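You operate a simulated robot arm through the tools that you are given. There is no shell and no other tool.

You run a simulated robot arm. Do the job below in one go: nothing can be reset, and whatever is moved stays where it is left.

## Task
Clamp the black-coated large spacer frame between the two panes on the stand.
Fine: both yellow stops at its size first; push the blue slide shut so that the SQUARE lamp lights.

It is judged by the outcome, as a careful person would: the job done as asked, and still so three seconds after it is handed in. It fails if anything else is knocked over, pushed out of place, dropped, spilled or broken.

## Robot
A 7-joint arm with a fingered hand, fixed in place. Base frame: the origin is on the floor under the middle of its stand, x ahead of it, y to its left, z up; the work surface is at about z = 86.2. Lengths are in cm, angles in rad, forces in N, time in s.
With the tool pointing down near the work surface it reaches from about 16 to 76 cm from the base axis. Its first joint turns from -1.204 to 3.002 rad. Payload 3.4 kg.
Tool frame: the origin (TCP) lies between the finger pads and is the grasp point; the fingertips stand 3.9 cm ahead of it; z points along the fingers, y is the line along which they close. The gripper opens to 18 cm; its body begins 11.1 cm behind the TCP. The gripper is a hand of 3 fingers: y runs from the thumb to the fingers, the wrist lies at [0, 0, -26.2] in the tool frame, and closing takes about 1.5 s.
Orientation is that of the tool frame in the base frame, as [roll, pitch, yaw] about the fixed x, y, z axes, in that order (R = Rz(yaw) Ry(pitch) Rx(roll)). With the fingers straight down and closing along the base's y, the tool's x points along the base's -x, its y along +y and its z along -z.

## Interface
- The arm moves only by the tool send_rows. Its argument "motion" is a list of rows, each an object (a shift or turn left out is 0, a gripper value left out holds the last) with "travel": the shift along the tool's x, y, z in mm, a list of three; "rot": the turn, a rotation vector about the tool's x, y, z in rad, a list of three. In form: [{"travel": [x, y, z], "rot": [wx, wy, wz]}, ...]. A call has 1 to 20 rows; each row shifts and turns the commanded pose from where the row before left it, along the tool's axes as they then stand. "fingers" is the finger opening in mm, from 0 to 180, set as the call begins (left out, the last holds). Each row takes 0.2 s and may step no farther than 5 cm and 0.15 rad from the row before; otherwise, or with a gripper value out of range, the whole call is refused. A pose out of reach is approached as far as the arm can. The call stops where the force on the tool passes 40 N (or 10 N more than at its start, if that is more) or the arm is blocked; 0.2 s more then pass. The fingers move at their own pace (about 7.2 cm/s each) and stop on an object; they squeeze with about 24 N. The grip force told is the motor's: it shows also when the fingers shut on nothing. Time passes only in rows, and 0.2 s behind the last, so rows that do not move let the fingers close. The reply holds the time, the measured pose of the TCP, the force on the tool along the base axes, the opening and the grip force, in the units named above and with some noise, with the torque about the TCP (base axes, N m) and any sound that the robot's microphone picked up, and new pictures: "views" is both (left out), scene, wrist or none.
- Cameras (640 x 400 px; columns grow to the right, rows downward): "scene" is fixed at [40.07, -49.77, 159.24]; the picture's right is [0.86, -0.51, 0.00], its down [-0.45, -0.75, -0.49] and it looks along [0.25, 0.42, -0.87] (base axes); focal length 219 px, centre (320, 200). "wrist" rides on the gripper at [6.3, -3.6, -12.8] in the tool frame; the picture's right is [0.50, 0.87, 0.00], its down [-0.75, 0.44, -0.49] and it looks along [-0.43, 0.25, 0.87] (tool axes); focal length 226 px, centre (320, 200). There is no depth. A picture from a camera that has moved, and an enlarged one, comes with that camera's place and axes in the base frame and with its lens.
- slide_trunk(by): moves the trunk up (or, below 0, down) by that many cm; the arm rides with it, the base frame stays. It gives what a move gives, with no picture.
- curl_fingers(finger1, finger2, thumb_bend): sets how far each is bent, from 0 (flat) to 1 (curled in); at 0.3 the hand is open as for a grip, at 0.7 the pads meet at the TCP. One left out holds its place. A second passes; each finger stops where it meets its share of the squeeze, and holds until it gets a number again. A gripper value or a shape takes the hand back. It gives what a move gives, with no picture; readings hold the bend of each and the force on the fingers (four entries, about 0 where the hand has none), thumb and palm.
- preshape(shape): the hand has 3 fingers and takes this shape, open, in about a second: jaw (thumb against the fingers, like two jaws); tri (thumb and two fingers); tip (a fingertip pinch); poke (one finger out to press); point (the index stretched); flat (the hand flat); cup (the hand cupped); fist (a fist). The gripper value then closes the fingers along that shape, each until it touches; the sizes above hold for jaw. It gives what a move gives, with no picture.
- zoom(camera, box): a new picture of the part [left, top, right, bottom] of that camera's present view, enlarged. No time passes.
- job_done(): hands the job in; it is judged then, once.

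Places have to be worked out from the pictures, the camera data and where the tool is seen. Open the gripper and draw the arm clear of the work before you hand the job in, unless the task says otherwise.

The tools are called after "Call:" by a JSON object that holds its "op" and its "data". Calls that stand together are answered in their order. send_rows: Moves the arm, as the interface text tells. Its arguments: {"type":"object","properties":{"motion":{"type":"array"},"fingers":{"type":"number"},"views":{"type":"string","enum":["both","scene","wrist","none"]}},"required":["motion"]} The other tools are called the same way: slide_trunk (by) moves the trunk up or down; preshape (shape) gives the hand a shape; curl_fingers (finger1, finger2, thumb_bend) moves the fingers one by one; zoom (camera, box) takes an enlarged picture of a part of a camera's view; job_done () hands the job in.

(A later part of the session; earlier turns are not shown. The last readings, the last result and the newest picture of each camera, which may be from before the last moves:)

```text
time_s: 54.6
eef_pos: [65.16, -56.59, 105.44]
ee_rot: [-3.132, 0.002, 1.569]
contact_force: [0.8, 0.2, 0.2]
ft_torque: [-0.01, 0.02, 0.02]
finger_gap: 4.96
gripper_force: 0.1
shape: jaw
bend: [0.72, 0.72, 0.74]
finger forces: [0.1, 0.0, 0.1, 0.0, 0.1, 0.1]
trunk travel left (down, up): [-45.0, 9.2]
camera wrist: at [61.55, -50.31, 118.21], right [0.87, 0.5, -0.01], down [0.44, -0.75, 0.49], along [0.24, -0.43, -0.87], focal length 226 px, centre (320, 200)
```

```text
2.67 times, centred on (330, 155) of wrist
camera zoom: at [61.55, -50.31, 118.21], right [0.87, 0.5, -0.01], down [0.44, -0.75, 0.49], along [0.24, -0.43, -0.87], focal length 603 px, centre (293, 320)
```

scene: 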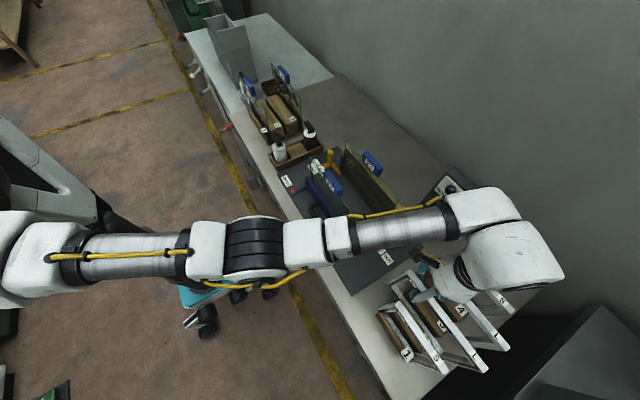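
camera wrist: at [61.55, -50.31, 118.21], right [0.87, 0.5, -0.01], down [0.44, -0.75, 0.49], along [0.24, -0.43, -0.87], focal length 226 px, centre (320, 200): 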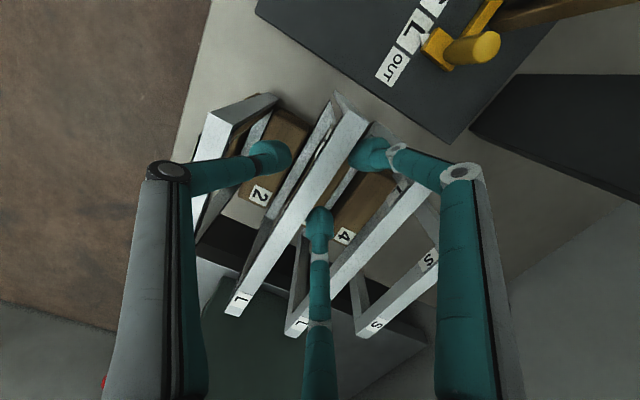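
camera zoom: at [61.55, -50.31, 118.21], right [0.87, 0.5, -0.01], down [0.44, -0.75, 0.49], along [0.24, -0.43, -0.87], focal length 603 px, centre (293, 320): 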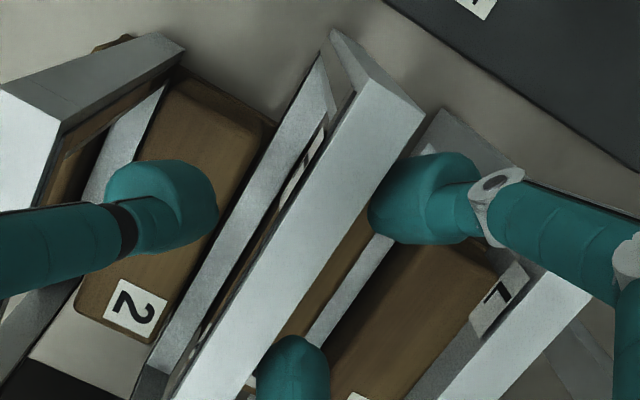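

Tips are now at bar height on both sides. I close again.

Call:
{"op": "send_rows", "data": {"motion": [{}, {}, {}, {}, {}], "fingers": 5, "views": "wrist"}}

Call:
{"op": "zoom", "data": {"camera": "wrist", "box": [230, 80, 430, 230]}}

```text
time_s: 55.8
eef_pos: [65.21, -56.53, 105.5]
ee_rot: [-3.132, 0.002, 1.567]
contact_force: [-0.5, -0.4, -0.1]
ft_torque: [0.0, 0.03, 0.0]
finger_gap: 1.42
gripper_force: 24.1
shape: jaw
bend: [0.71, 0.71, 0.73]
finger forces: [20.2, 20.8, 0.1, 0.0, 23.4, 0.0]
trunk travel left (down, up): [-45.0, 9.2]
camera wrist: at [61.52, -50.33, 118.21], right [0.87, 0.5, -0.01], down [0.44, -0.75, 0.49], along [0.24, -0.43, -0.87], focal length 226 px, centre (320, 200)
```

wrist: 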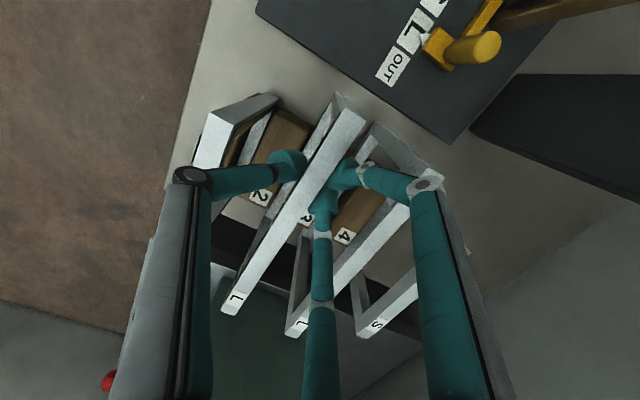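

```text
2.67 times, centred on (330, 155) of wrist
camera zoom: at [61.52, -50.33, 118.21], right [0.87, 0.5, -0.01], down [0.44, -0.75, 0.49], along [0.24, -0.43, -0.87], focal length 603 px, centre (293, 320)
```

zoom: 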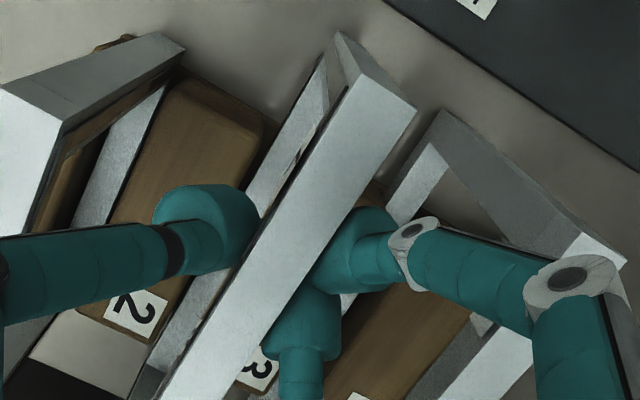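

All three fingers grip the bar (20–23 N). I lift a little with the trunk and check that the frame comes along without drooping.

Call:
{"op": "slide_trunk", "data": {"by": 4}}

Call:
{"op": "send_rows", "data": {"motion": [{}], "views": "both"}}

Call:
{"op": "zoom", "data": {"camera": "scene", "box": [360, 190, 540, 380]}}

```text
time_s: 56.6
eef_pos: [65.05, -56.5, 109.56]
ee_rot: [-3.132, 0.002, 1.568]
contact_force: [0.3, 0.2, -1.2]
ft_torque: [0.07, 0.06, -0.04]
finger_gap: 1.42
gripper_force: 24.0
shape: jaw
bend: [0.71, 0.71, 0.73]
finger forces: [20.8, 20.9, 0.1, 0.0, 23.3, 0.1]
trunk travel left (down, up): [-49.0, 5.2]
```

```text
time_s: 57.0
eef_pos: [64.95, -56.43, 109.55]
ee_rot: [-3.132, 0.003, 1.57]
contact_force: [-0.3, -0.3, -0.5]
ft_torque: [0.07, 0.04, 0.0]
finger_gap: 1.39
gripper_force: 24.5
shape: jaw
bend: [0.71, 0.71, 0.73]
finger forces: [20.8, 20.9, 0.0, 0.0, 23.3, 0.0]
trunk travel left (down, up): [-49.0, 5.2]
camera wrist: at [61.42, -50.25, 122.33], right [0.87, 0.5, -0.01], down [0.44, -0.75, 0.49], along [0.24, -0.43, -0.87], focal length 226 px, centre (320, 200)
```

scene: 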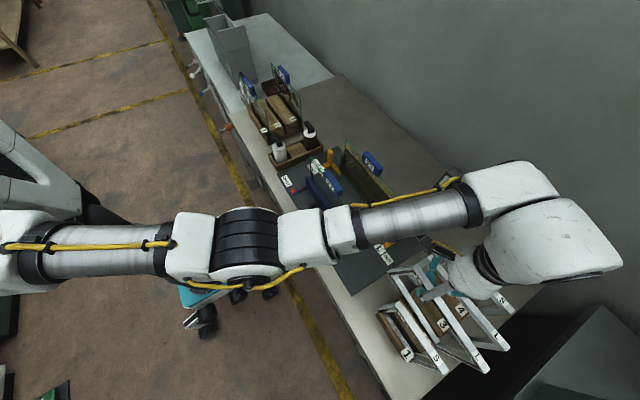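
wrist: 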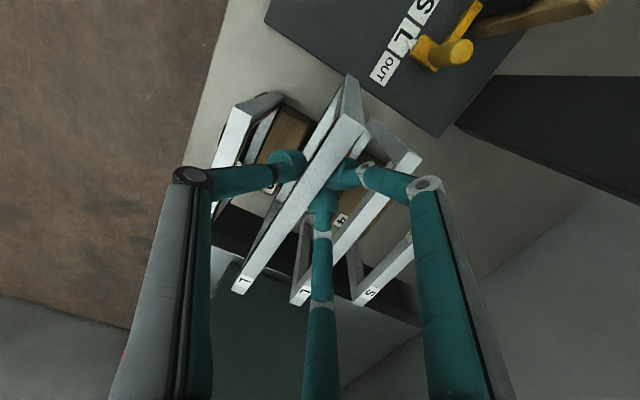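

```text
2.11 times, centred on (450, 285) of scene
camera zoom: at [40.07, -49.77, 159.24], right [0.86, -0.51, 0.0], down [-0.45, -0.75, -0.49], along [0.25, 0.42, -0.87], focal length 461 px, centre (46, 21)
```

zoom: 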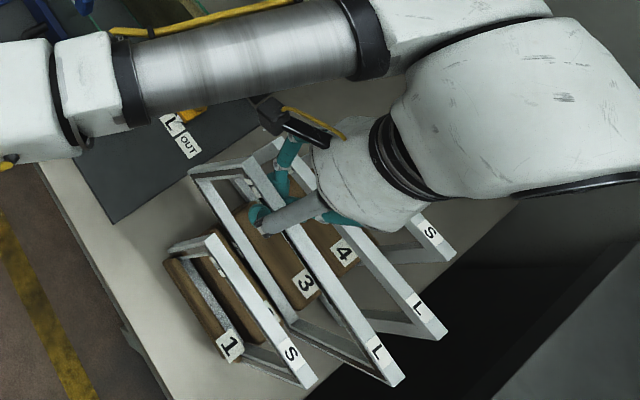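

The frame's far end stayed down: it pivots in the off-centre grip (droop ≈3.8 cm over 19 cm). I lower it back into its slot, and will re-grip it at its middle so it hangs level.

Call:
{"op": "slide_trunk", "data": {"by": -4}}

Call:
{"op": "send_rows", "data": {"motion": [{}], "views": "both"}}

Call:
{"op": "zoom", "data": {"camera": "scene", "box": [360, 190, 540, 380]}}

```text
time_s: 57.9
eef_pos: [65.06, -56.5, 105.64]
ee_rot: [-3.133, 0.003, 1.568]
contact_force: [-0.6, 0.6, -0.1]
ft_torque: [-0.02, 0.04, 0.0]
finger_gap: 1.4
gripper_force: 24.1
shape: jaw
bend: [0.71, 0.71, 0.73]
finger forces: [21.0, 21.5, 0.0, 0.0, 23.5, 0.0]
trunk travel left (down, up): [-45.0, 9.2]
```

```text
time_s: 58.3
eef_pos: [64.94, -56.37, 105.62]
ee_rot: [-3.132, 0.002, 1.569]
contact_force: [0.6, 0.8, -0.4]
ft_torque: [0.01, 0.02, -0.03]
finger_gap: 1.4
gripper_force: 24.1
shape: jaw
bend: [0.71, 0.71, 0.73]
finger forces: [21.1, 21.7, 0.0, 0.0, 23.4, 0.1]
trunk travel left (down, up): [-45.0, 9.2]
camera wrist: at [61.42, -50.22, 118.36], right [0.87, 0.5, -0.01], down [0.44, -0.75, 0.49], along [0.24, -0.43, -0.87], focal length 226 px, centre (320, 200)
```

scene: 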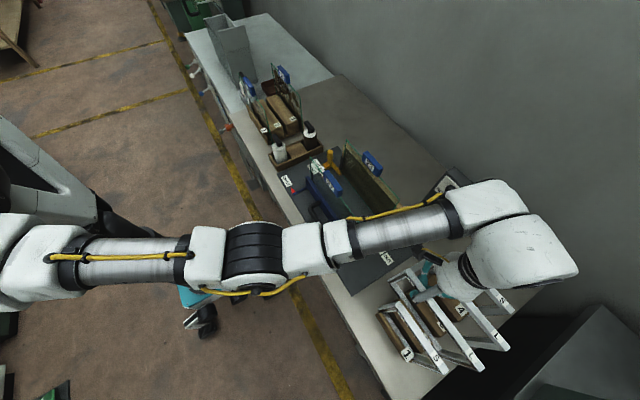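
wrist: 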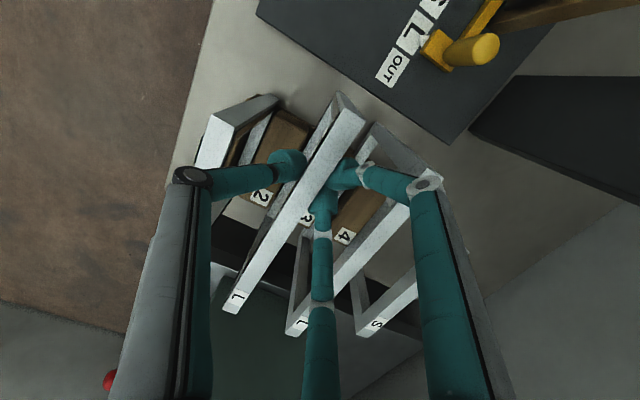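

```text
2.11 times, centred on (450, 285) of scene
camera zoom: at [40.07, -49.77, 159.24], right [0.86, -0.51, 0.0], down [-0.45, -0.75, -0.49], along [0.25, 0.42, -0.87], focal length 461 px, centre (46, 21)
```

zoom: 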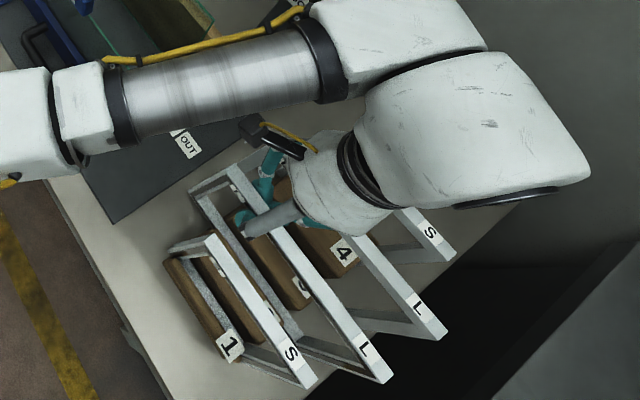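

The frame is back as it was. I open, rise so the tips clear the tops, and try to move −y by 7 cm to see whether the arm reaches the frame's middle.

Call:
{"op": "send_rows", "data": {"motion": [{}, {}, {}, {"travel": [0, 0, -20]}, {"travel": [0, 0, -20]}, {"travel": [-23, 0, 0]}, {"travel": [-23, 0, 0]}, {"travel": [-23, 0, 0]}, {}], "fingers": 50, "views": "both"}}

```text
time_s: 60.3
eef_pos: [65.8, -60.38, 109.73]
ee_rot: [-3.133, 0.004, 1.582]
contact_force: [-0.4, -0.8, 0.1]
ft_torque: [-0.01, 0.0, -0.04]
finger_gap: 4.96
gripper_force: 0.1
shape: jaw
bend: [0.72, 0.72, 0.74]
finger forces: [0.0, 0.0, 0.1, 0.1, 0.0, 0.0]
out of reach, approached as far as the arm can: row 7, 8
trunk travel left (down, up): [-45.0, 9.2]
camera wrist: at [62.12, -54.22, 122.56], right [0.86, 0.51, -0.01], down [0.45, -0.75, 0.49], along [0.24, -0.43, -0.87], focal length 226 px, centre (320, 200)
```

scene: 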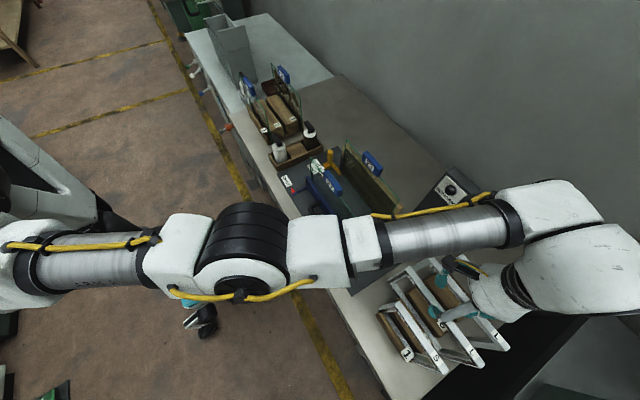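
wrist: 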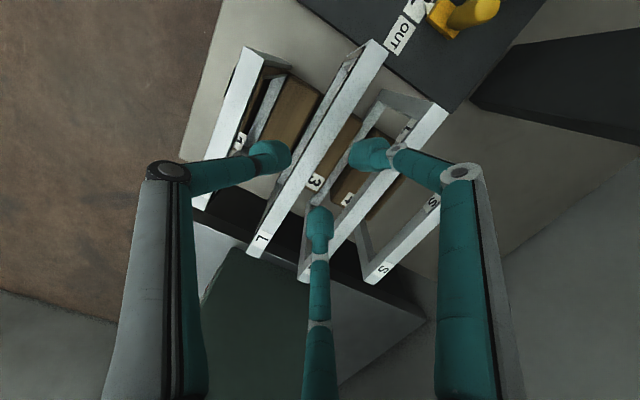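

The vertical hand stops at y≈−60.4. I tilt the hand 0.18 rad in the frame's plane (fingers toward −y) to gain reach, and look where the TCP ends up.

Call:
{"op": "send_rows", "data": {"motion": [{"rot": [0, -0.09, 0]}, {"rot": [0, -0.09, 0]}, {}], "views": "wrist"}}

Call:
{"op": "zoom", "data": {"camera": "wrist", "box": [180, 30, 480, 260]}}

```text
time_s: 61.1
eef_pos: [65.49, -60.12, 109.65]
ee_rot: [-3.13, 0.184, 1.569]
contact_force: [0.0, 0.2, -0.7]
ft_torque: [-0.02, -0.02, -0.02]
finger_gap: 4.93
gripper_force: 0.1
shape: jaw
bend: [0.72, 0.72, 0.74]
finger forces: [0.0, 0.0, 0.0, 0.0, 0.0, 0.0]
trunk travel left (down, up): [-45.0, 9.2]
camera wrist: at [61.81, -51.78, 121.06], right [0.87, 0.49, -0.1], down [0.44, -0.65, 0.62], along [0.24, -0.58, -0.78], focal length 226 px, centre (320, 200)
```

wrist: 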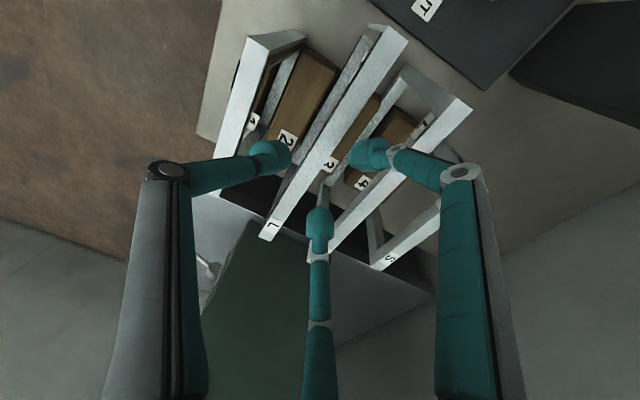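

```text
1.74 times, centred on (330, 145) of wrist
camera zoom: at [61.81, -51.78, 121.06], right [0.87, 0.49, -0.1], down [0.44, -0.65, 0.62], along [0.24, -0.58, -0.78], focal length 393 px, centre (303, 296)
```

zoom: 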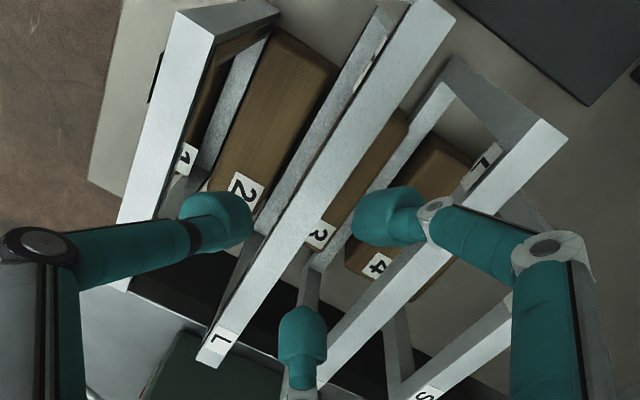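

Now there is reach to spare. The frame's middle is about y=−63.1; I move there and descend to TCP z≈105.4 with the gap at 62 mm.

Call:
{"op": "send_rows", "data": {"motion": [{"travel": [-14, -1, 2.7]}, {"travel": [-14, -1, 2.7]}, {}, {"travel": [2, 0, 10.7]}, {"travel": [2, 0, 10.7]}, {"travel": [2, 0, 10.7]}, {"travel": [1.6, 0, 9.5]}, {}], "fingers": 62, "views": "both"}}

Call:
{"op": "zoom", "data": {"camera": "wrist", "box": [180, 30, 480, 260]}}

```text
time_s: 62.9
eef_pos: [65.05, -63.09, 105.37]
ee_rot: [-3.131, 0.181, 1.57]
contact_force: [-0.5, 0.3, -0.8]
ft_torque: [0.0, 0.01, 0.02]
finger_gap: 6.17
gripper_force: 0.0
shape: jaw
bend: [0.72, 0.72, 0.74]
finger forces: [0.0, 0.1, 0.1, 0.0, 0.1, 0.0]
trunk travel left (down, up): [-45.0, 9.2]
camera wrist: at [61.53, -54.7, 116.89], right [0.87, 0.49, -0.1], down [0.44, -0.65, 0.62], along [0.24, -0.58, -0.78], focal length 226 px, centre (320, 200)
```

scene: 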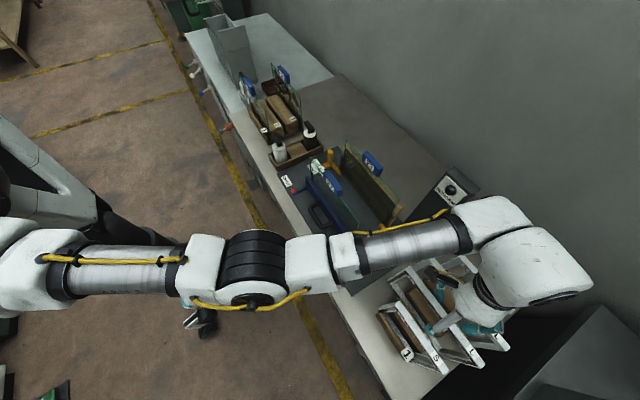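
wrist: 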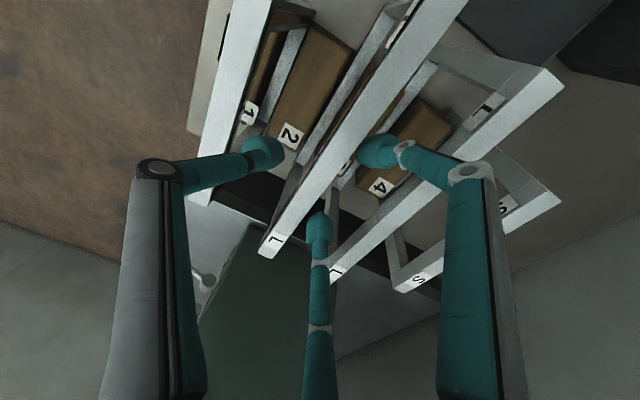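

```text
1.74 times, centred on (330, 145) of wrist
camera zoom: at [61.53, -54.7, 116.89], right [0.87, 0.49, -0.1], down [0.44, -0.65, 0.62], along [0.24, -0.58, -0.78], focal length 393 px, centre (303, 296)
```

zoom: 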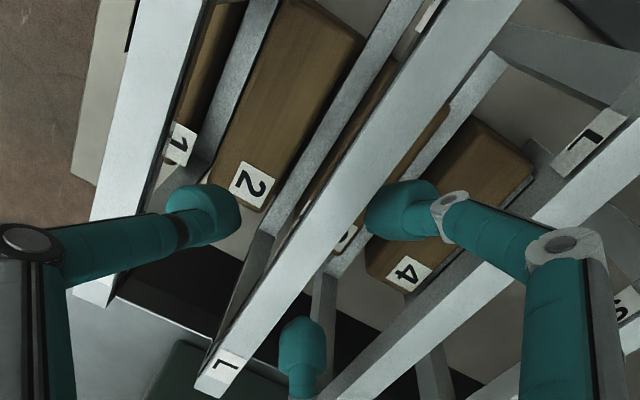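

The bar's middle lies between thumb and fingers. I close on it.

Call:
{"op": "send_rows", "data": {"motion": [{}, {}, {}, {}, {}, {}], "fingers": 5, "views": "wrist"}}

Call:
{"op": "zoom", "data": {"camera": "wrist", "box": [180, 30, 480, 260]}}

```text
time_s: 64.3
eef_pos: [65.11, -63.13, 105.48]
ee_rot: [-3.131, 0.182, 1.57]
contact_force: [-1.2, 0.1, -0.5]
ft_torque: [0.01, 0.11, -0.02]
finger_gap: 1.4
gripper_force: 24.2
shape: jaw
bend: [0.72, 0.72, 0.72]
finger forces: [18.6, 19.1, 0.1, 0.0, 24.3, 0.0]
trunk travel left (down, up): [-45.0, 9.2]
camera wrist: at [61.54, -54.73, 116.88], right [0.87, 0.49, -0.1], down [0.44, -0.65, 0.62], along [0.24, -0.58, -0.78], focal length 226 px, centre (320, 200)
```

wrist: 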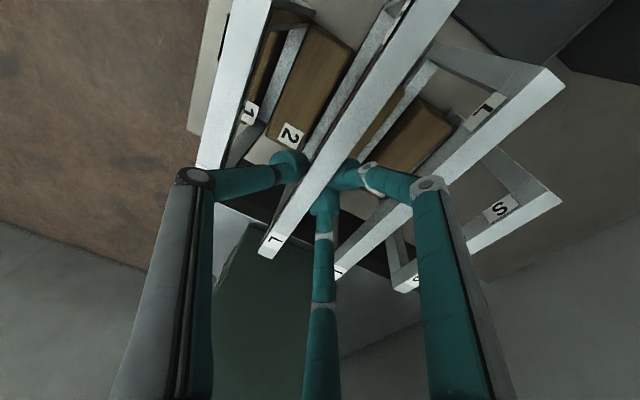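

```text
1.74 times, centred on (330, 145) of wrist
camera zoom: at [61.54, -54.73, 116.88], right [0.87, 0.49, -0.1], down [0.44, -0.65, 0.62], along [0.24, -0.58, -0.78], focal length 393 px, centre (303, 296)
```

zoom: 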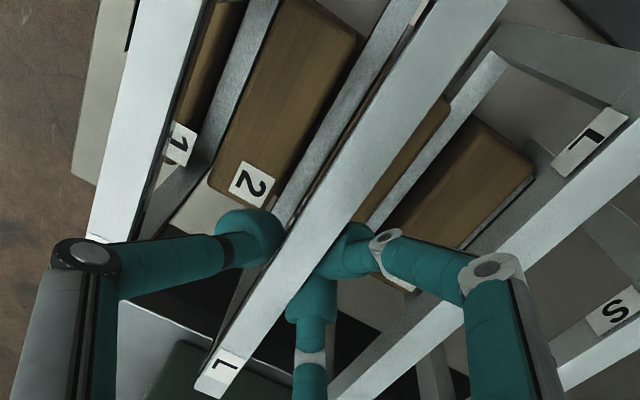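

Gripped evenly. I lift 4 cm with the trunk and compare the far end's place relative to the hand (now at pixel (268, 248)).

Call:
{"op": "slide_trunk", "data": {"by": 4}}

Call:
{"op": "send_rows", "data": {"motion": [{}], "views": "both"}}

Call:
{"op": "zoom", "data": {"camera": "scene", "box": [360, 190, 540, 380]}}

```text
time_s: 65.1
eef_pos: [65.45, -63.19, 109.41]
ee_rot: [-3.131, 0.182, 1.573]
contact_force: [0.1, -0.4, -1.3]
ft_torque: [-0.02, 0.1, 0.01]
finger_gap: 1.4
gripper_force: 24.3
shape: jaw
bend: [0.72, 0.72, 0.72]
finger forces: [19.0, 19.3, 0.0, 0.1, 24.5, 0.0]
trunk travel left (down, up): [-49.0, 5.2]
```

```text
time_s: 65.5
eef_pos: [65.23, -63.1, 109.41]
ee_rot: [-3.132, 0.181, 1.572]
contact_force: [-0.7, 0.4, -0.8]
ft_torque: [0.01, 0.07, -0.02]
finger_gap: 1.42
gripper_force: 24.2
shape: jaw
bend: [0.72, 0.72, 0.72]
finger forces: [19.0, 19.3, 0.1, 0.1, 24.4, 0.0]
trunk travel left (down, up): [-49.0, 5.2]
camera wrist: at [61.73, -54.78, 120.87], right [0.87, 0.49, -0.1], down [0.44, -0.65, 0.62], along [0.24, -0.58, -0.78], focal length 226 px, centre (320, 200)
```

scene: 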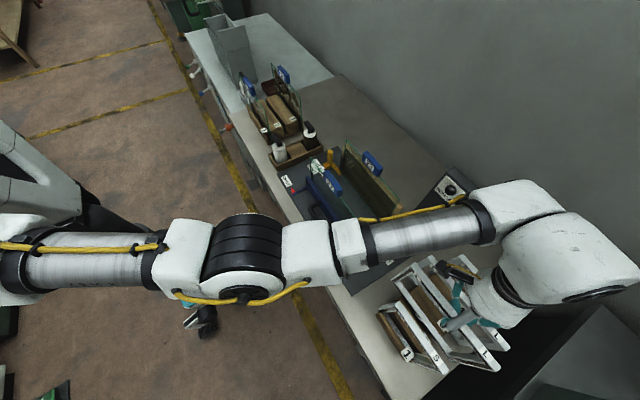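
wrist: 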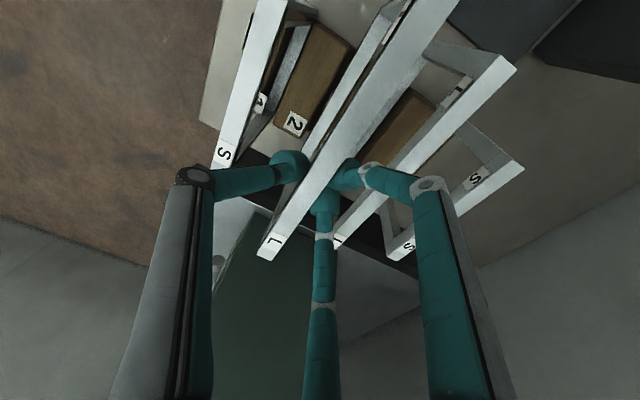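

```text
2.11 times, centred on (450, 285) of scene
camera zoom: at [40.07, -49.77, 159.24], right [0.86, -0.51, 0.0], down [-0.45, -0.75, -0.49], along [0.25, 0.42, -0.87], focal length 461 px, centre (46, 21)
```

zoom: 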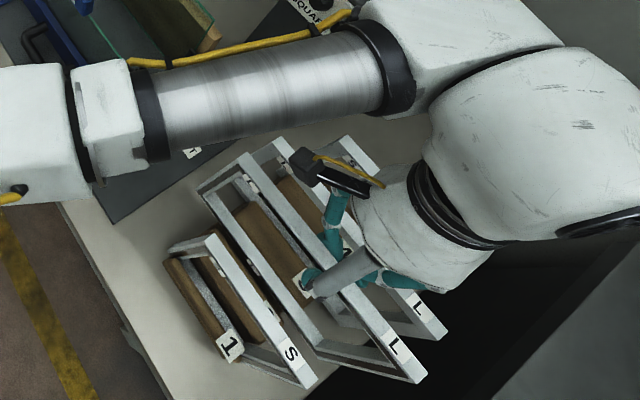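

The frame lifted level and stays fixed in the grip. I raise it another 6 cm (clear of the blocks), then carry it in +y out between the neighbouring frames to about y=−45.

Call:
{"op": "send_rows", "data": {"motion": [{"travel": [-3.6, 0, -19.7]}, {"travel": [-3.6, 0, -19.7]}, {"travel": [-3.6, 0, -19.7]}, {}, {"travel": [24.6, 0, -4.5]}, {"travel": [24.6, 0, -4.5]}, {"travel": [24.6, 0, -4.5]}, {"travel": [24.6, 0, -4.5]}, {"travel": [24.6, 0, -4.5]}, {"travel": [24.6, 0, -4.5]}, {"travel": [24.6, 0, -4.5]}, {}], "views": "both"}}

Call:
{"op": "zoom", "data": {"camera": "scene", "box": [300, 140, 540, 360]}}

```text
time_s: 68.1
eef_pos: [65.41, -45.41, 115.58]
ee_rot: [-3.131, 0.18, 1.571]
contact_force: [-0.6, 0.6, -2.0]
ft_torque: [0.0, 0.0, 0.01]
finger_gap: 1.37
gripper_force: 24.0
shape: jaw
bend: [0.72, 0.72, 0.72]
finger forces: [20.1, 20.8, 0.1, 0.0, 23.9, 0.0]
trunk travel left (down, up): [-49.0, 5.2]
camera wrist: at [61.8, -37.11, 126.9], right [0.87, 0.49, -0.1], down [0.44, -0.65, 0.62], along [0.24, -0.58, -0.78], focal length 226 px, centre (320, 200)
```

scene: 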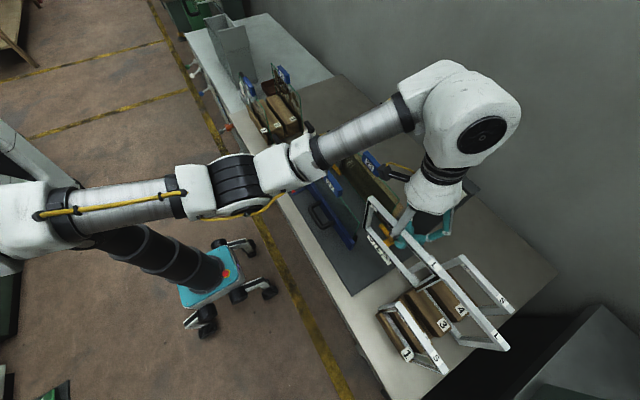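
wrist: 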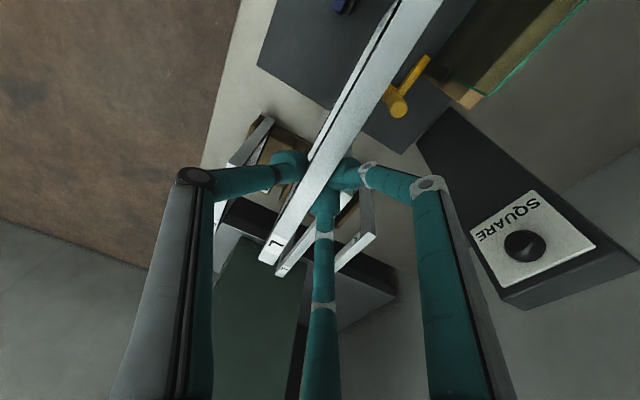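

```text
1.82 times, centred on (420, 250) of scene
camera zoom: at [40.07, -49.77, 159.24], right [0.86, -0.51, 0.0], down [-0.45, -0.75, -0.49], along [0.25, 0.42, -0.87], focal length 398 px, centre (138, 109)
```

zoom: 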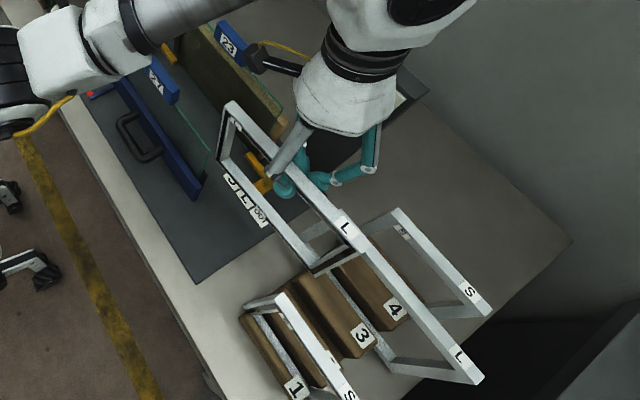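

The frame hangs level. Both views suggest it's yawed by ~0.065 rad in the hand (far end at larger x); I zoom in to check that.

Call:
{"op": "zoom", "data": {"camera": "scene", "box": [350, 180, 470, 290]}}

Call:
{"op": "zoom", "data": {"camera": "wrist", "box": [240, 0, 460, 280]}}

```text
3.64 times, centred on (410, 235) of scene
camera zoom: at [40.07, -49.77, 159.24], right [0.86, -0.51, 0.0], down [-0.45, -0.75, -0.49], along [0.25, 0.42, -0.87], focal length 796 px, centre (-7, 73)
```

zoom: 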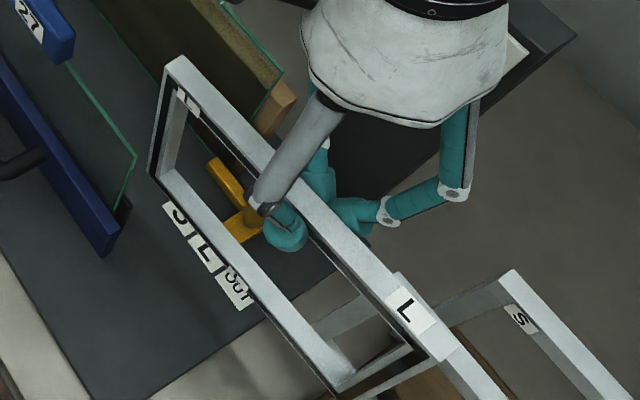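

```text
1.43 times, centred on (350, 140) of wrist
camera zoom: at [61.8, -37.11, 126.9], right [0.87, 0.49, -0.1], down [0.44, -0.65, 0.62], along [0.24, -0.58, -0.78], focal length 323 px, centre (277, 286)
```

zoom: 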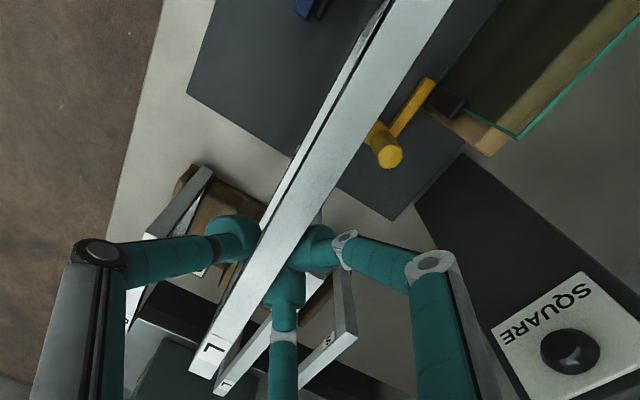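

I zoom into the wrist view along the bar to judge whether the lower bar hangs straight beneath the top bar.

Call:
{"op": "zoom", "data": {"camera": "wrist", "box": [320, 0, 460, 100]}}

Call:
{"op": "zoom", "data": {"camera": "scene", "box": [365, 185, 405, 240]}}

```text
4.00 times, centred on (390, 50) of wrist
camera zoom: at [61.8, -37.11, 126.9], right [0.87, 0.49, -0.1], down [0.44, -0.65, 0.62], along [0.24, -0.58, -0.78], focal length 904 px, centre (40, 800)
```

zoom: 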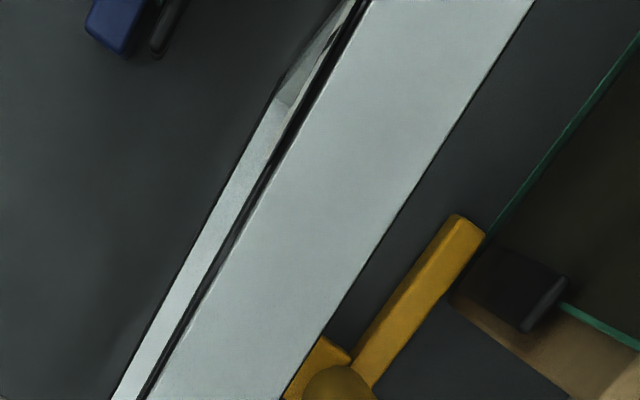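

```text
7.27 times, centred on (385, 212) of scene
camera zoom: at [40.07, -49.77, 159.24], right [0.86, -0.51, 0.0], down [-0.45, -0.75, -0.49], along [0.25, 0.42, -0.87], focal length 1593 px, centre (-153, 109)
```

zoom: 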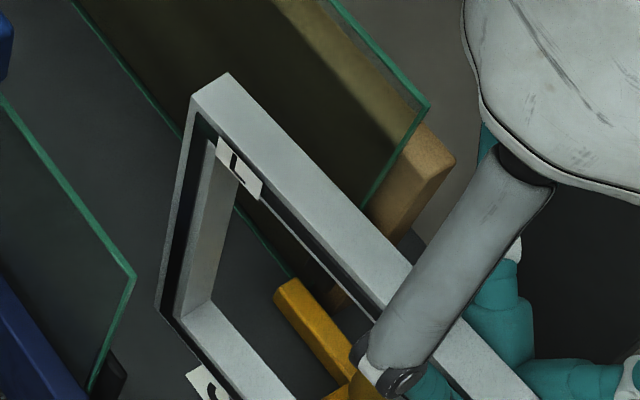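

The lower bar hangs ~1.2 cm toward +x of the top bar (frame leans ~0.077 rad), is yawed ~0.05 and its near end is slightly low. I correct these with a small combined rotation and shift +x 2 cm so it will pass between the panes.

Call:
{"op": "send_rows", "data": {"motion": [{"rot": [0.042, 0.025, 0.018]}, {"rot": [0.042, 0.025, 0.018]}, {}, {"travel": [0, 10, 0]}, {"travel": [0, 10, 0]}, {}], "views": "both"}}

Call:
{"op": "zoom", "data": {"camera": "wrist", "box": [320, 0, 460, 100]}}

Call:
{"op": "zoom", "data": {"camera": "scene", "box": [350, 180, 470, 290]}}

```text
time_s: 69.5
eef_pos: [67.31, -45.61, 114.97]
ee_rot: [-3.054, 0.134, 1.533]
contact_force: [0.5, -0.8, -0.7]
ft_torque: [-0.03, -0.02, 0.01]
finger_gap: 1.38
gripper_force: 24.2
shape: jaw
bend: [0.72, 0.72, 0.72]
finger forces: [20.5, 21.0, 0.0, 0.0, 23.9, 0.0]
trunk travel left (down, up): [-49.0, 5.2]
camera wrist: at [64.98, -37.62, 127.16], right [0.88, 0.45, -0.14], down [0.45, -0.7, 0.55], along [0.15, -0.55, -0.82], focal length 226 px, centre (320, 200)
```

scene: 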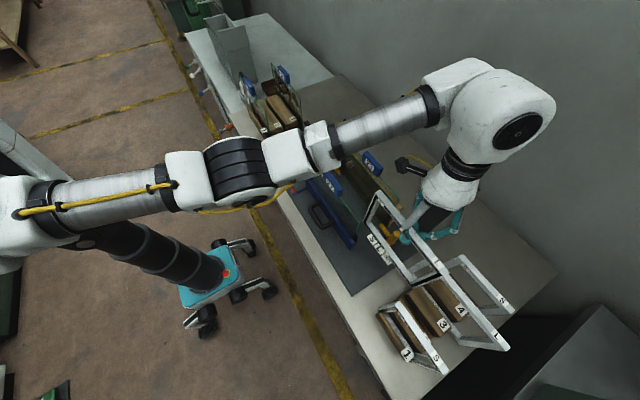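
wrist: 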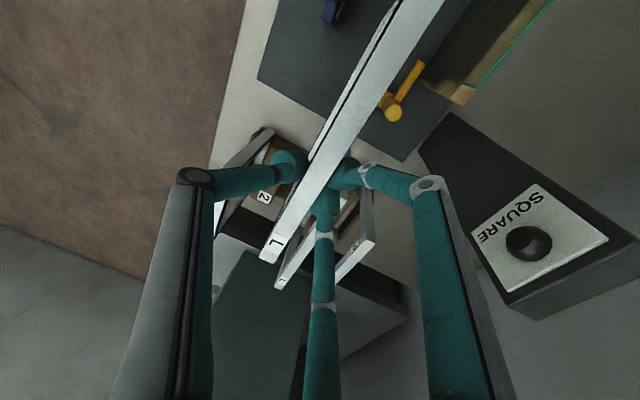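

```text
4.00 times, centred on (390, 50) of wrist
camera zoom: at [64.98, -37.62, 127.16], right [0.88, 0.45, -0.14], down [0.45, -0.7, 0.55], along [0.15, -0.55, -0.82], focal length 904 px, centre (40, 800)
```

zoom: 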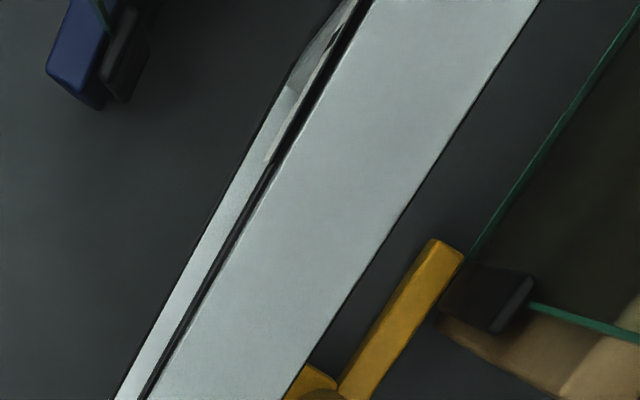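

```text
3.64 times, centred on (410, 235) of scene
camera zoom: at [40.07, -49.77, 159.24], right [0.86, -0.51, 0.0], down [-0.45, -0.75, -0.49], along [0.25, 0.42, -0.87], focal length 796 px, centre (-7, 73)
```

zoom: 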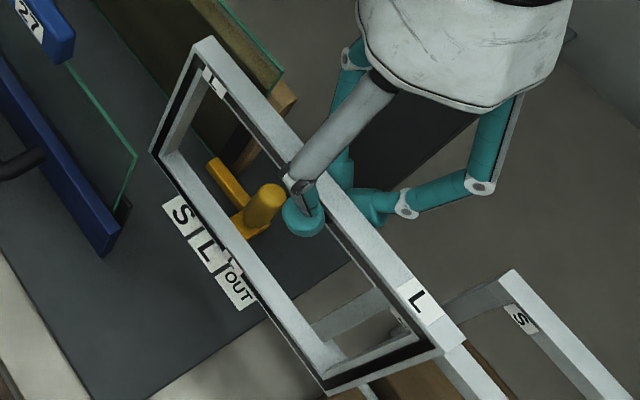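

The frame is now upright and straight (x≈66.6, near end at y≈−32.7). I move it +y by 16.5 cm between the panes, keeping the hand's thumb short of the blue tag on pane 27.

Call:
{"op": "send_rows", "data": {"motion": [{"travel": [23.5, -1.2, -3.1]}, {"travel": [23.5, -1.2, -3.1]}, {"travel": [23.5, -1.2, -3.1]}, {"travel": [23.5, -1.2, -3.1]}, {"travel": [23.5, -1.2, -3.1]}, {"travel": [23.5, -1.2, -3.1]}, {"travel": [23.5, -1.2, -3.1]}, {}], "views": "both"}}

Call:
{"op": "zoom", "data": {"camera": "scene", "box": [290, 130, 450, 270]}}

Call:
{"op": "zoom", "data": {"camera": "wrist", "box": [230, 0, 500, 200]}}

```text
time_s: 71.3
eef_pos: [67.23, -29.01, 115.03]
ee_rot: [-3.054, 0.136, 1.533]
contact_force: [0.5, 0.3, -1.1]
ft_torque: [0.0, -0.04, 0.0]
finger_gap: 1.38
gripper_force: 23.8
shape: jaw
bend: [0.72, 0.72, 0.72]
finger forces: [20.6, 21.4, 0.0, 0.0, 23.7, 0.0]
trunk travel left (down, up): [-49.0, 5.2]
camera wrist: at [64.9, -21.1, 127.2], right [0.88, 0.45, -0.14], down [0.45, -0.7, 0.55], along [0.15, -0.55, -0.82], focal length 226 px, centre (320, 200)
```

scene: 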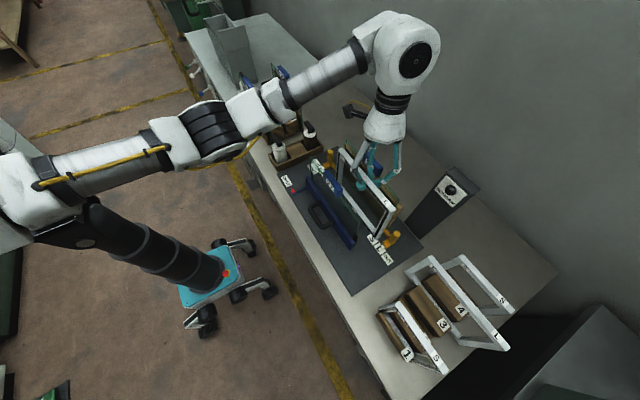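
wrist: 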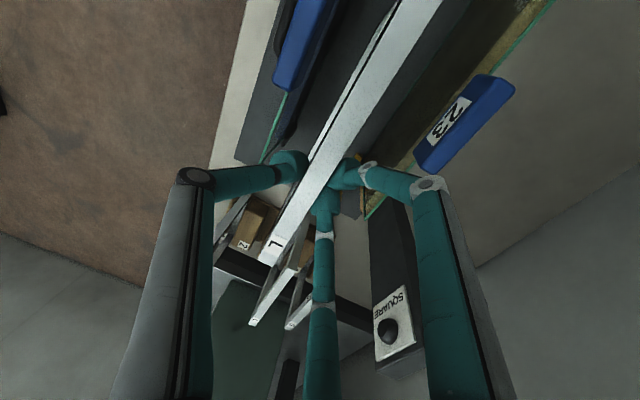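

```text
2.86 times, centred on (370, 200) of scene
camera zoom: at [40.07, -49.77, 159.24], right [0.86, -0.51, 0.0], down [-0.45, -0.75, -0.49], along [0.25, 0.42, -0.87], focal length 626 px, centre (177, 200)
```

zoom: 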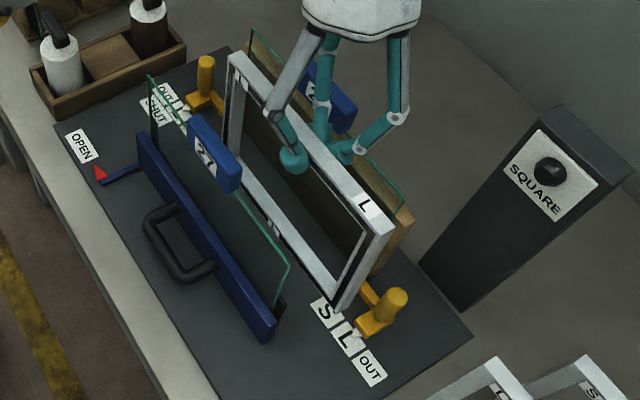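

```text
2.00 times, centred on (365, 100) of wrist
camera zoom: at [64.9, -21.1, 127.2], right [0.88, 0.45, -0.14], down [0.45, -0.7, 0.55], along [0.15, -0.55, -0.82], focal length 452 px, centre (230, 400)
```

zoom: 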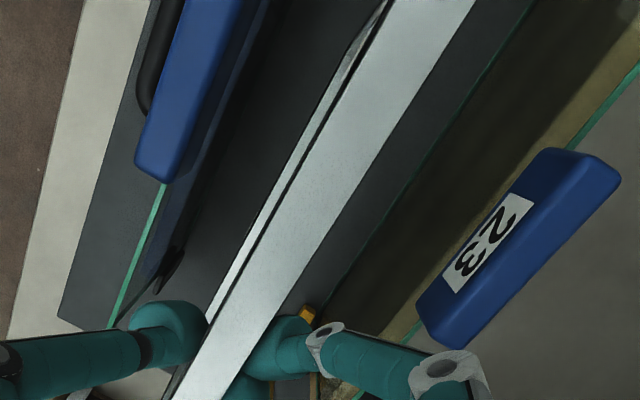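

The frame hangs neatly between the panes. I shift it slightly (−5 mm x, −7 mm y) to keep thumb and finger off the tags, then lower 7 cm, watching forces.

Call:
{"op": "send_rows", "data": {"motion": [{"travel": [-7.1, -4.6, 1.4]}, {"travel": [2.34, 1.52, 17.3]}, {"travel": [2.34, 1.52, 17.3]}, {"travel": [2.34, 1.52, 17.3]}, {"travel": [1.34, 0.87, 9.9]}, {}], "views": "both"}}

Call:
{"op": "zoom", "data": {"camera": "scene", "box": [290, 130, 450, 270]}}

Call:
{"op": "zoom", "data": {"camera": "wrist", "box": [230, 0, 500, 200]}}

```text
time_s: 72.7
eef_pos: [66.91, -29.6, 108.94]
ee_rot: [-3.053, 0.134, 1.533]
contact_force: [0.8, 0.4, -1.3]
ft_torque: [-0.03, -0.02, -0.01]
finger_gap: 1.37
gripper_force: 24.1
shape: jaw
bend: [0.72, 0.72, 0.72]
finger forces: [20.8, 21.4, 0.0, 0.1, 23.7, 0.0]
trunk travel left (down, up): [-49.0, 5.2]
camera wrist: at [64.56, -21.69, 120.97], right [0.88, 0.45, -0.14], down [0.45, -0.7, 0.55], along [0.15, -0.55, -0.82], focal length 226 px, centre (320, 200)
```

scene: 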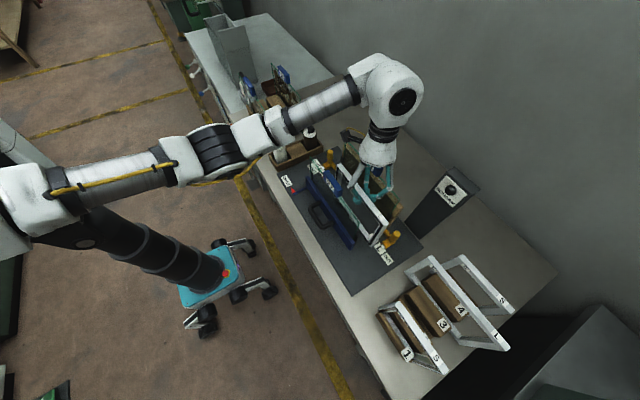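
wrist: 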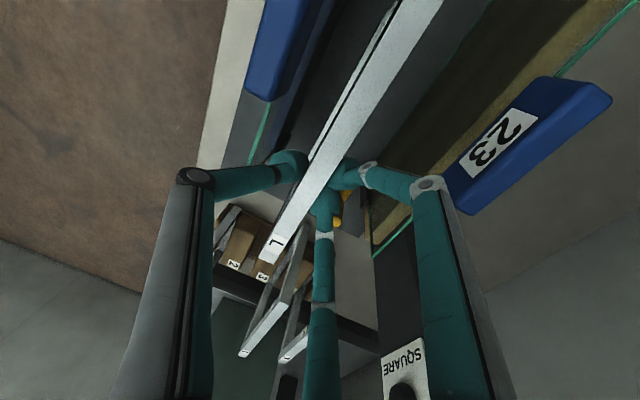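

```text
2.86 times, centred on (370, 200) of scene
camera zoom: at [40.07, -49.77, 159.24], right [0.86, -0.51, 0.0], down [-0.45, -0.75, -0.49], along [0.25, 0.42, -0.87], focal length 626 px, centre (177, 200)
```

zoom: 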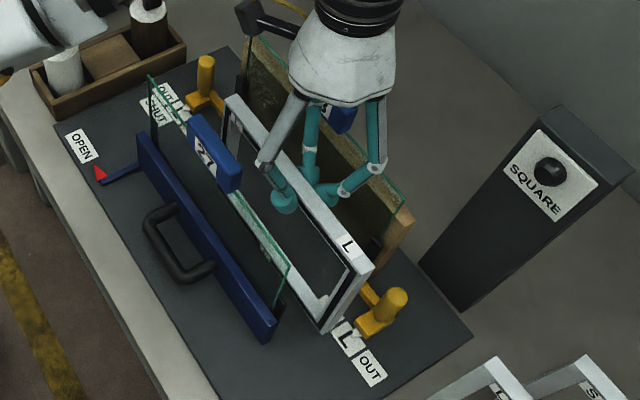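

```text
2.00 times, centred on (365, 100) of wrist
camera zoom: at [64.56, -21.69, 120.97], right [0.88, 0.45, -0.14], down [0.45, -0.7, 0.55], along [0.15, -0.55, -0.82], focal length 452 px, centre (230, 400)
```

zoom: 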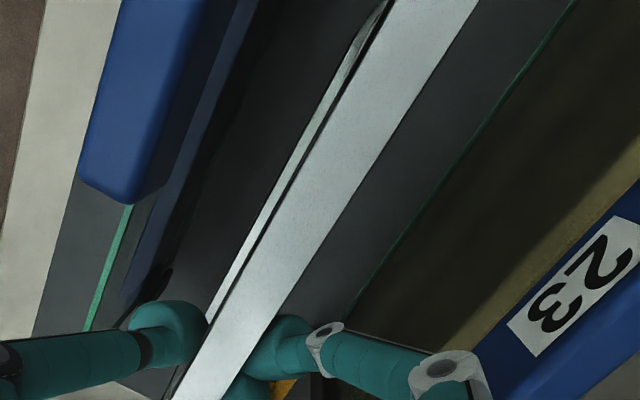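

No contact yet and the clearances to both tags look fine. I lower another 12 mm in small steps and watch the force.

Call:
{"op": "send_rows", "data": {"motion": [{"travel": [0.53, 0.35, 3.95]}, {"travel": [0.53, 0.35, 3.95]}, {"travel": [0.53, 0.35, 3.95]}, {}], "views": "scene"}}

Call:
{"op": "zoom", "data": {"camera": "scene", "box": [320, 150, 420, 250]}}

```text
time_s: 73.7
eef_pos: [66.75, -29.78, 107.62]
ee_rot: [-3.052, 0.135, 1.531]
contact_force: [0.5, 0.1, -1.3]
ft_torque: [0.0, -0.03, 0.0]
finger_gap: 1.39
gripper_force: 23.8
shape: jaw
bend: [0.72, 0.72, 0.72]
finger forces: [20.8, 21.5, 0.1, 0.0, 23.6, 0.1]
trunk travel left (down, up): [-49.0, 5.2]
```

scene: 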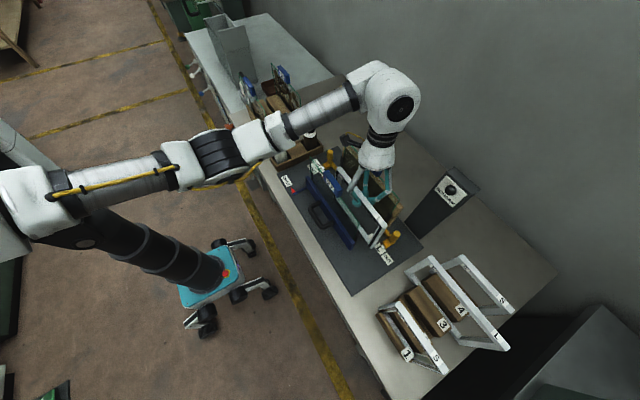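

```text
4.00 times, centred on (370, 200) of scene
camera zoom: at [40.07, -49.77, 159.24], right [0.86, -0.51, 0.0], down [-0.45, -0.75, -0.49], along [0.25, 0.42, -0.87], focal length 876 px, centre (120, 200)
```

zoom: 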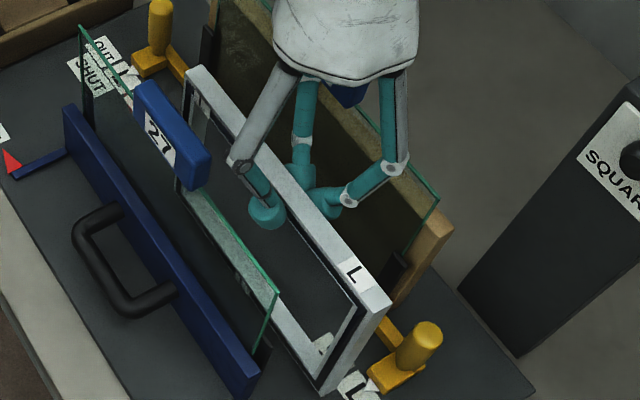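

Still free; by the rack grip height I expect contact near TCP z≈106.5. I continue in 3 mm steps.

Call:
{"op": "send_rows", "data": {"motion": [{"travel": [0.4, 0.26, 2.96]}, {"travel": [0.4, 0.26, 2.96]}, {"travel": [0.27, 0.17, 1.97]}, {}], "views": "none"}}

```text
time_s: 74.7
eef_pos: [66.75, -29.9, 106.89]
ee_rot: [-3.054, 0.134, 1.531]
contact_force: [0.1, 0.1, -0.9]
ft_torque: [-0.01, 0.0, -0.02]
finger_gap: 1.38
gripper_force: 24.2
shape: jaw
bend: [0.72, 0.72, 0.72]
finger forces: [20.8, 21.5, 0.0, 0.0, 23.7, 0.0]
trunk travel left (down, up): [-49.0, 5.2]
```

Call:
{"op": "send_rows", "data": {"motion": [{"travel": [0.27, 0.17, 1.97]}, {"travel": [0.27, 0.17, 1.97]}, {}], "views": "none"}}

```text
time_s: 75.5
eef_pos: [66.66, -29.77, 106.56]
ee_rot: [-3.052, 0.136, 1.532]
contact_force: [-0.7, -0.4, -1.3]
ft_torque: [0.0, 0.0, 0.03]
finger_gap: 1.38
gripper_force: 24.3
shape: jaw
bend: [0.72, 0.72, 0.72]
finger forces: [20.8, 21.6, 0.0, 0.0, 23.7, 0.0]
trunk travel left (down, up): [-49.0, 5.2]
```

No contact yet at z=106.6. I go on lowering in 2 mm steps.

Call:
{"op": "send_rows", "data": {"motion": [{"travel": [0.27, 0.17, 1.97]}, {"travel": [0.27, 0.17, 1.97]}, {}], "views": "both"}}

Call:
{"op": "zoom", "data": {"camera": "scene", "box": [320, 150, 420, 250]}}

Call:
{"op": "zoom", "data": {"camera": "wrist", "box": [230, 0, 500, 200]}}

```text
time_s: 76.3
eef_pos: [66.74, -29.82, 106.22]
ee_rot: [-3.052, 0.134, 1.532]
contact_force: [0.0, 1.7, -1.5]
ft_torque: [0.0, -0.02, 0.03]
finger_gap: 1.38
gripper_force: 23.9
shape: jaw
bend: [0.72, 0.72, 0.72]
finger forces: [20.9, 21.4, 0.1, 0.0, 23.7, 0.1]
trunk travel left (down, up): [-49.0, 5.2]
camera wrist: at [64.43, -21.81, 118.17], right [0.88, 0.45, -0.14], down [0.45, -0.7, 0.55], along [0.15, -0.55, -0.82], focal length 226 px, centre (320, 200)
```

scene: 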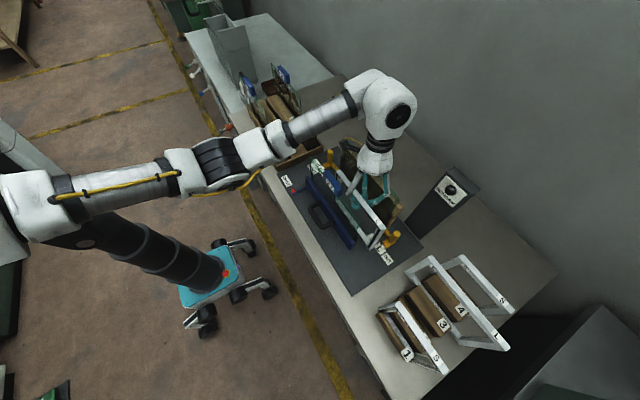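
wrist: 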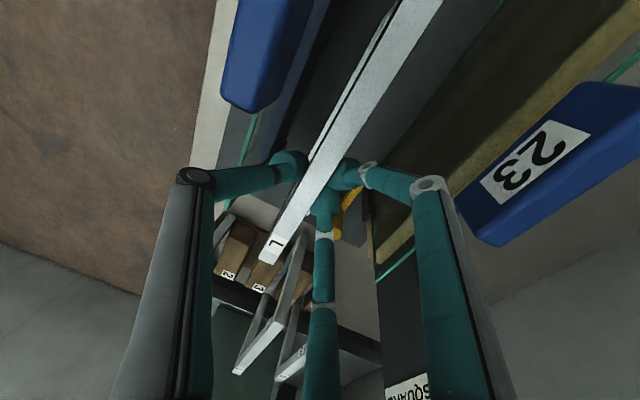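

```text
4.00 times, centred on (370, 200) of scene
camera zoom: at [40.07, -49.77, 159.24], right [0.86, -0.51, 0.0], down [-0.45, -0.75, -0.49], along [0.25, 0.42, -0.87], focal length 876 px, centre (120, 200)
```

zoom: 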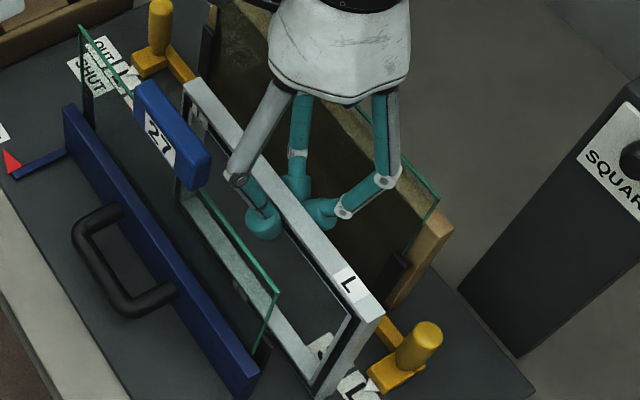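

```text
2.00 times, centred on (365, 100) of wrist
camera zoom: at [64.43, -21.81, 118.17], right [0.88, 0.45, -0.14], down [0.45, -0.7, 0.55], along [0.15, -0.55, -0.82], focal length 452 px, centre (230, 400)
```

zoom: 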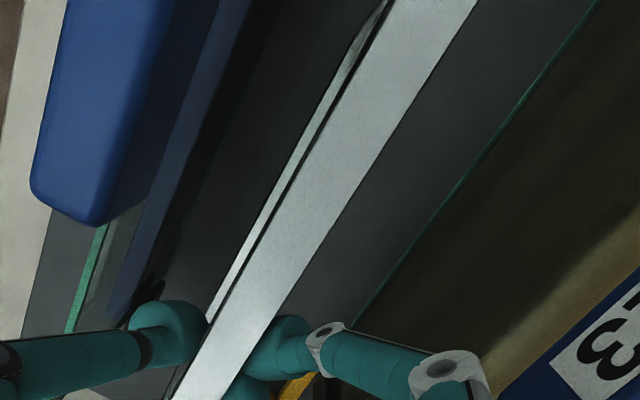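

Force still only shows the frame's weight. I continue lowering in 2 mm steps.

Call:
{"op": "send_rows", "data": {"motion": [{"travel": [0.27, 0.17, 1.97]}, {"travel": [0.27, 0.17, 1.97]}, {}], "views": "none"}}

```text
time_s: 77.1
eef_pos: [66.73, -29.77, 105.81]
ee_rot: [-3.054, 0.134, 1.531]
contact_force: [0.1, -0.8, -2.1]
ft_torque: [-0.05, 0.0, 0.03]
finger_gap: 1.37
gripper_force: 24.1
shape: jaw
bend: [0.72, 0.72, 0.72]
finger forces: [20.9, 21.4, 0.0, 0.0, 23.7, 0.1]
trunk travel left (down, up): [-49.0, 5.2]
```

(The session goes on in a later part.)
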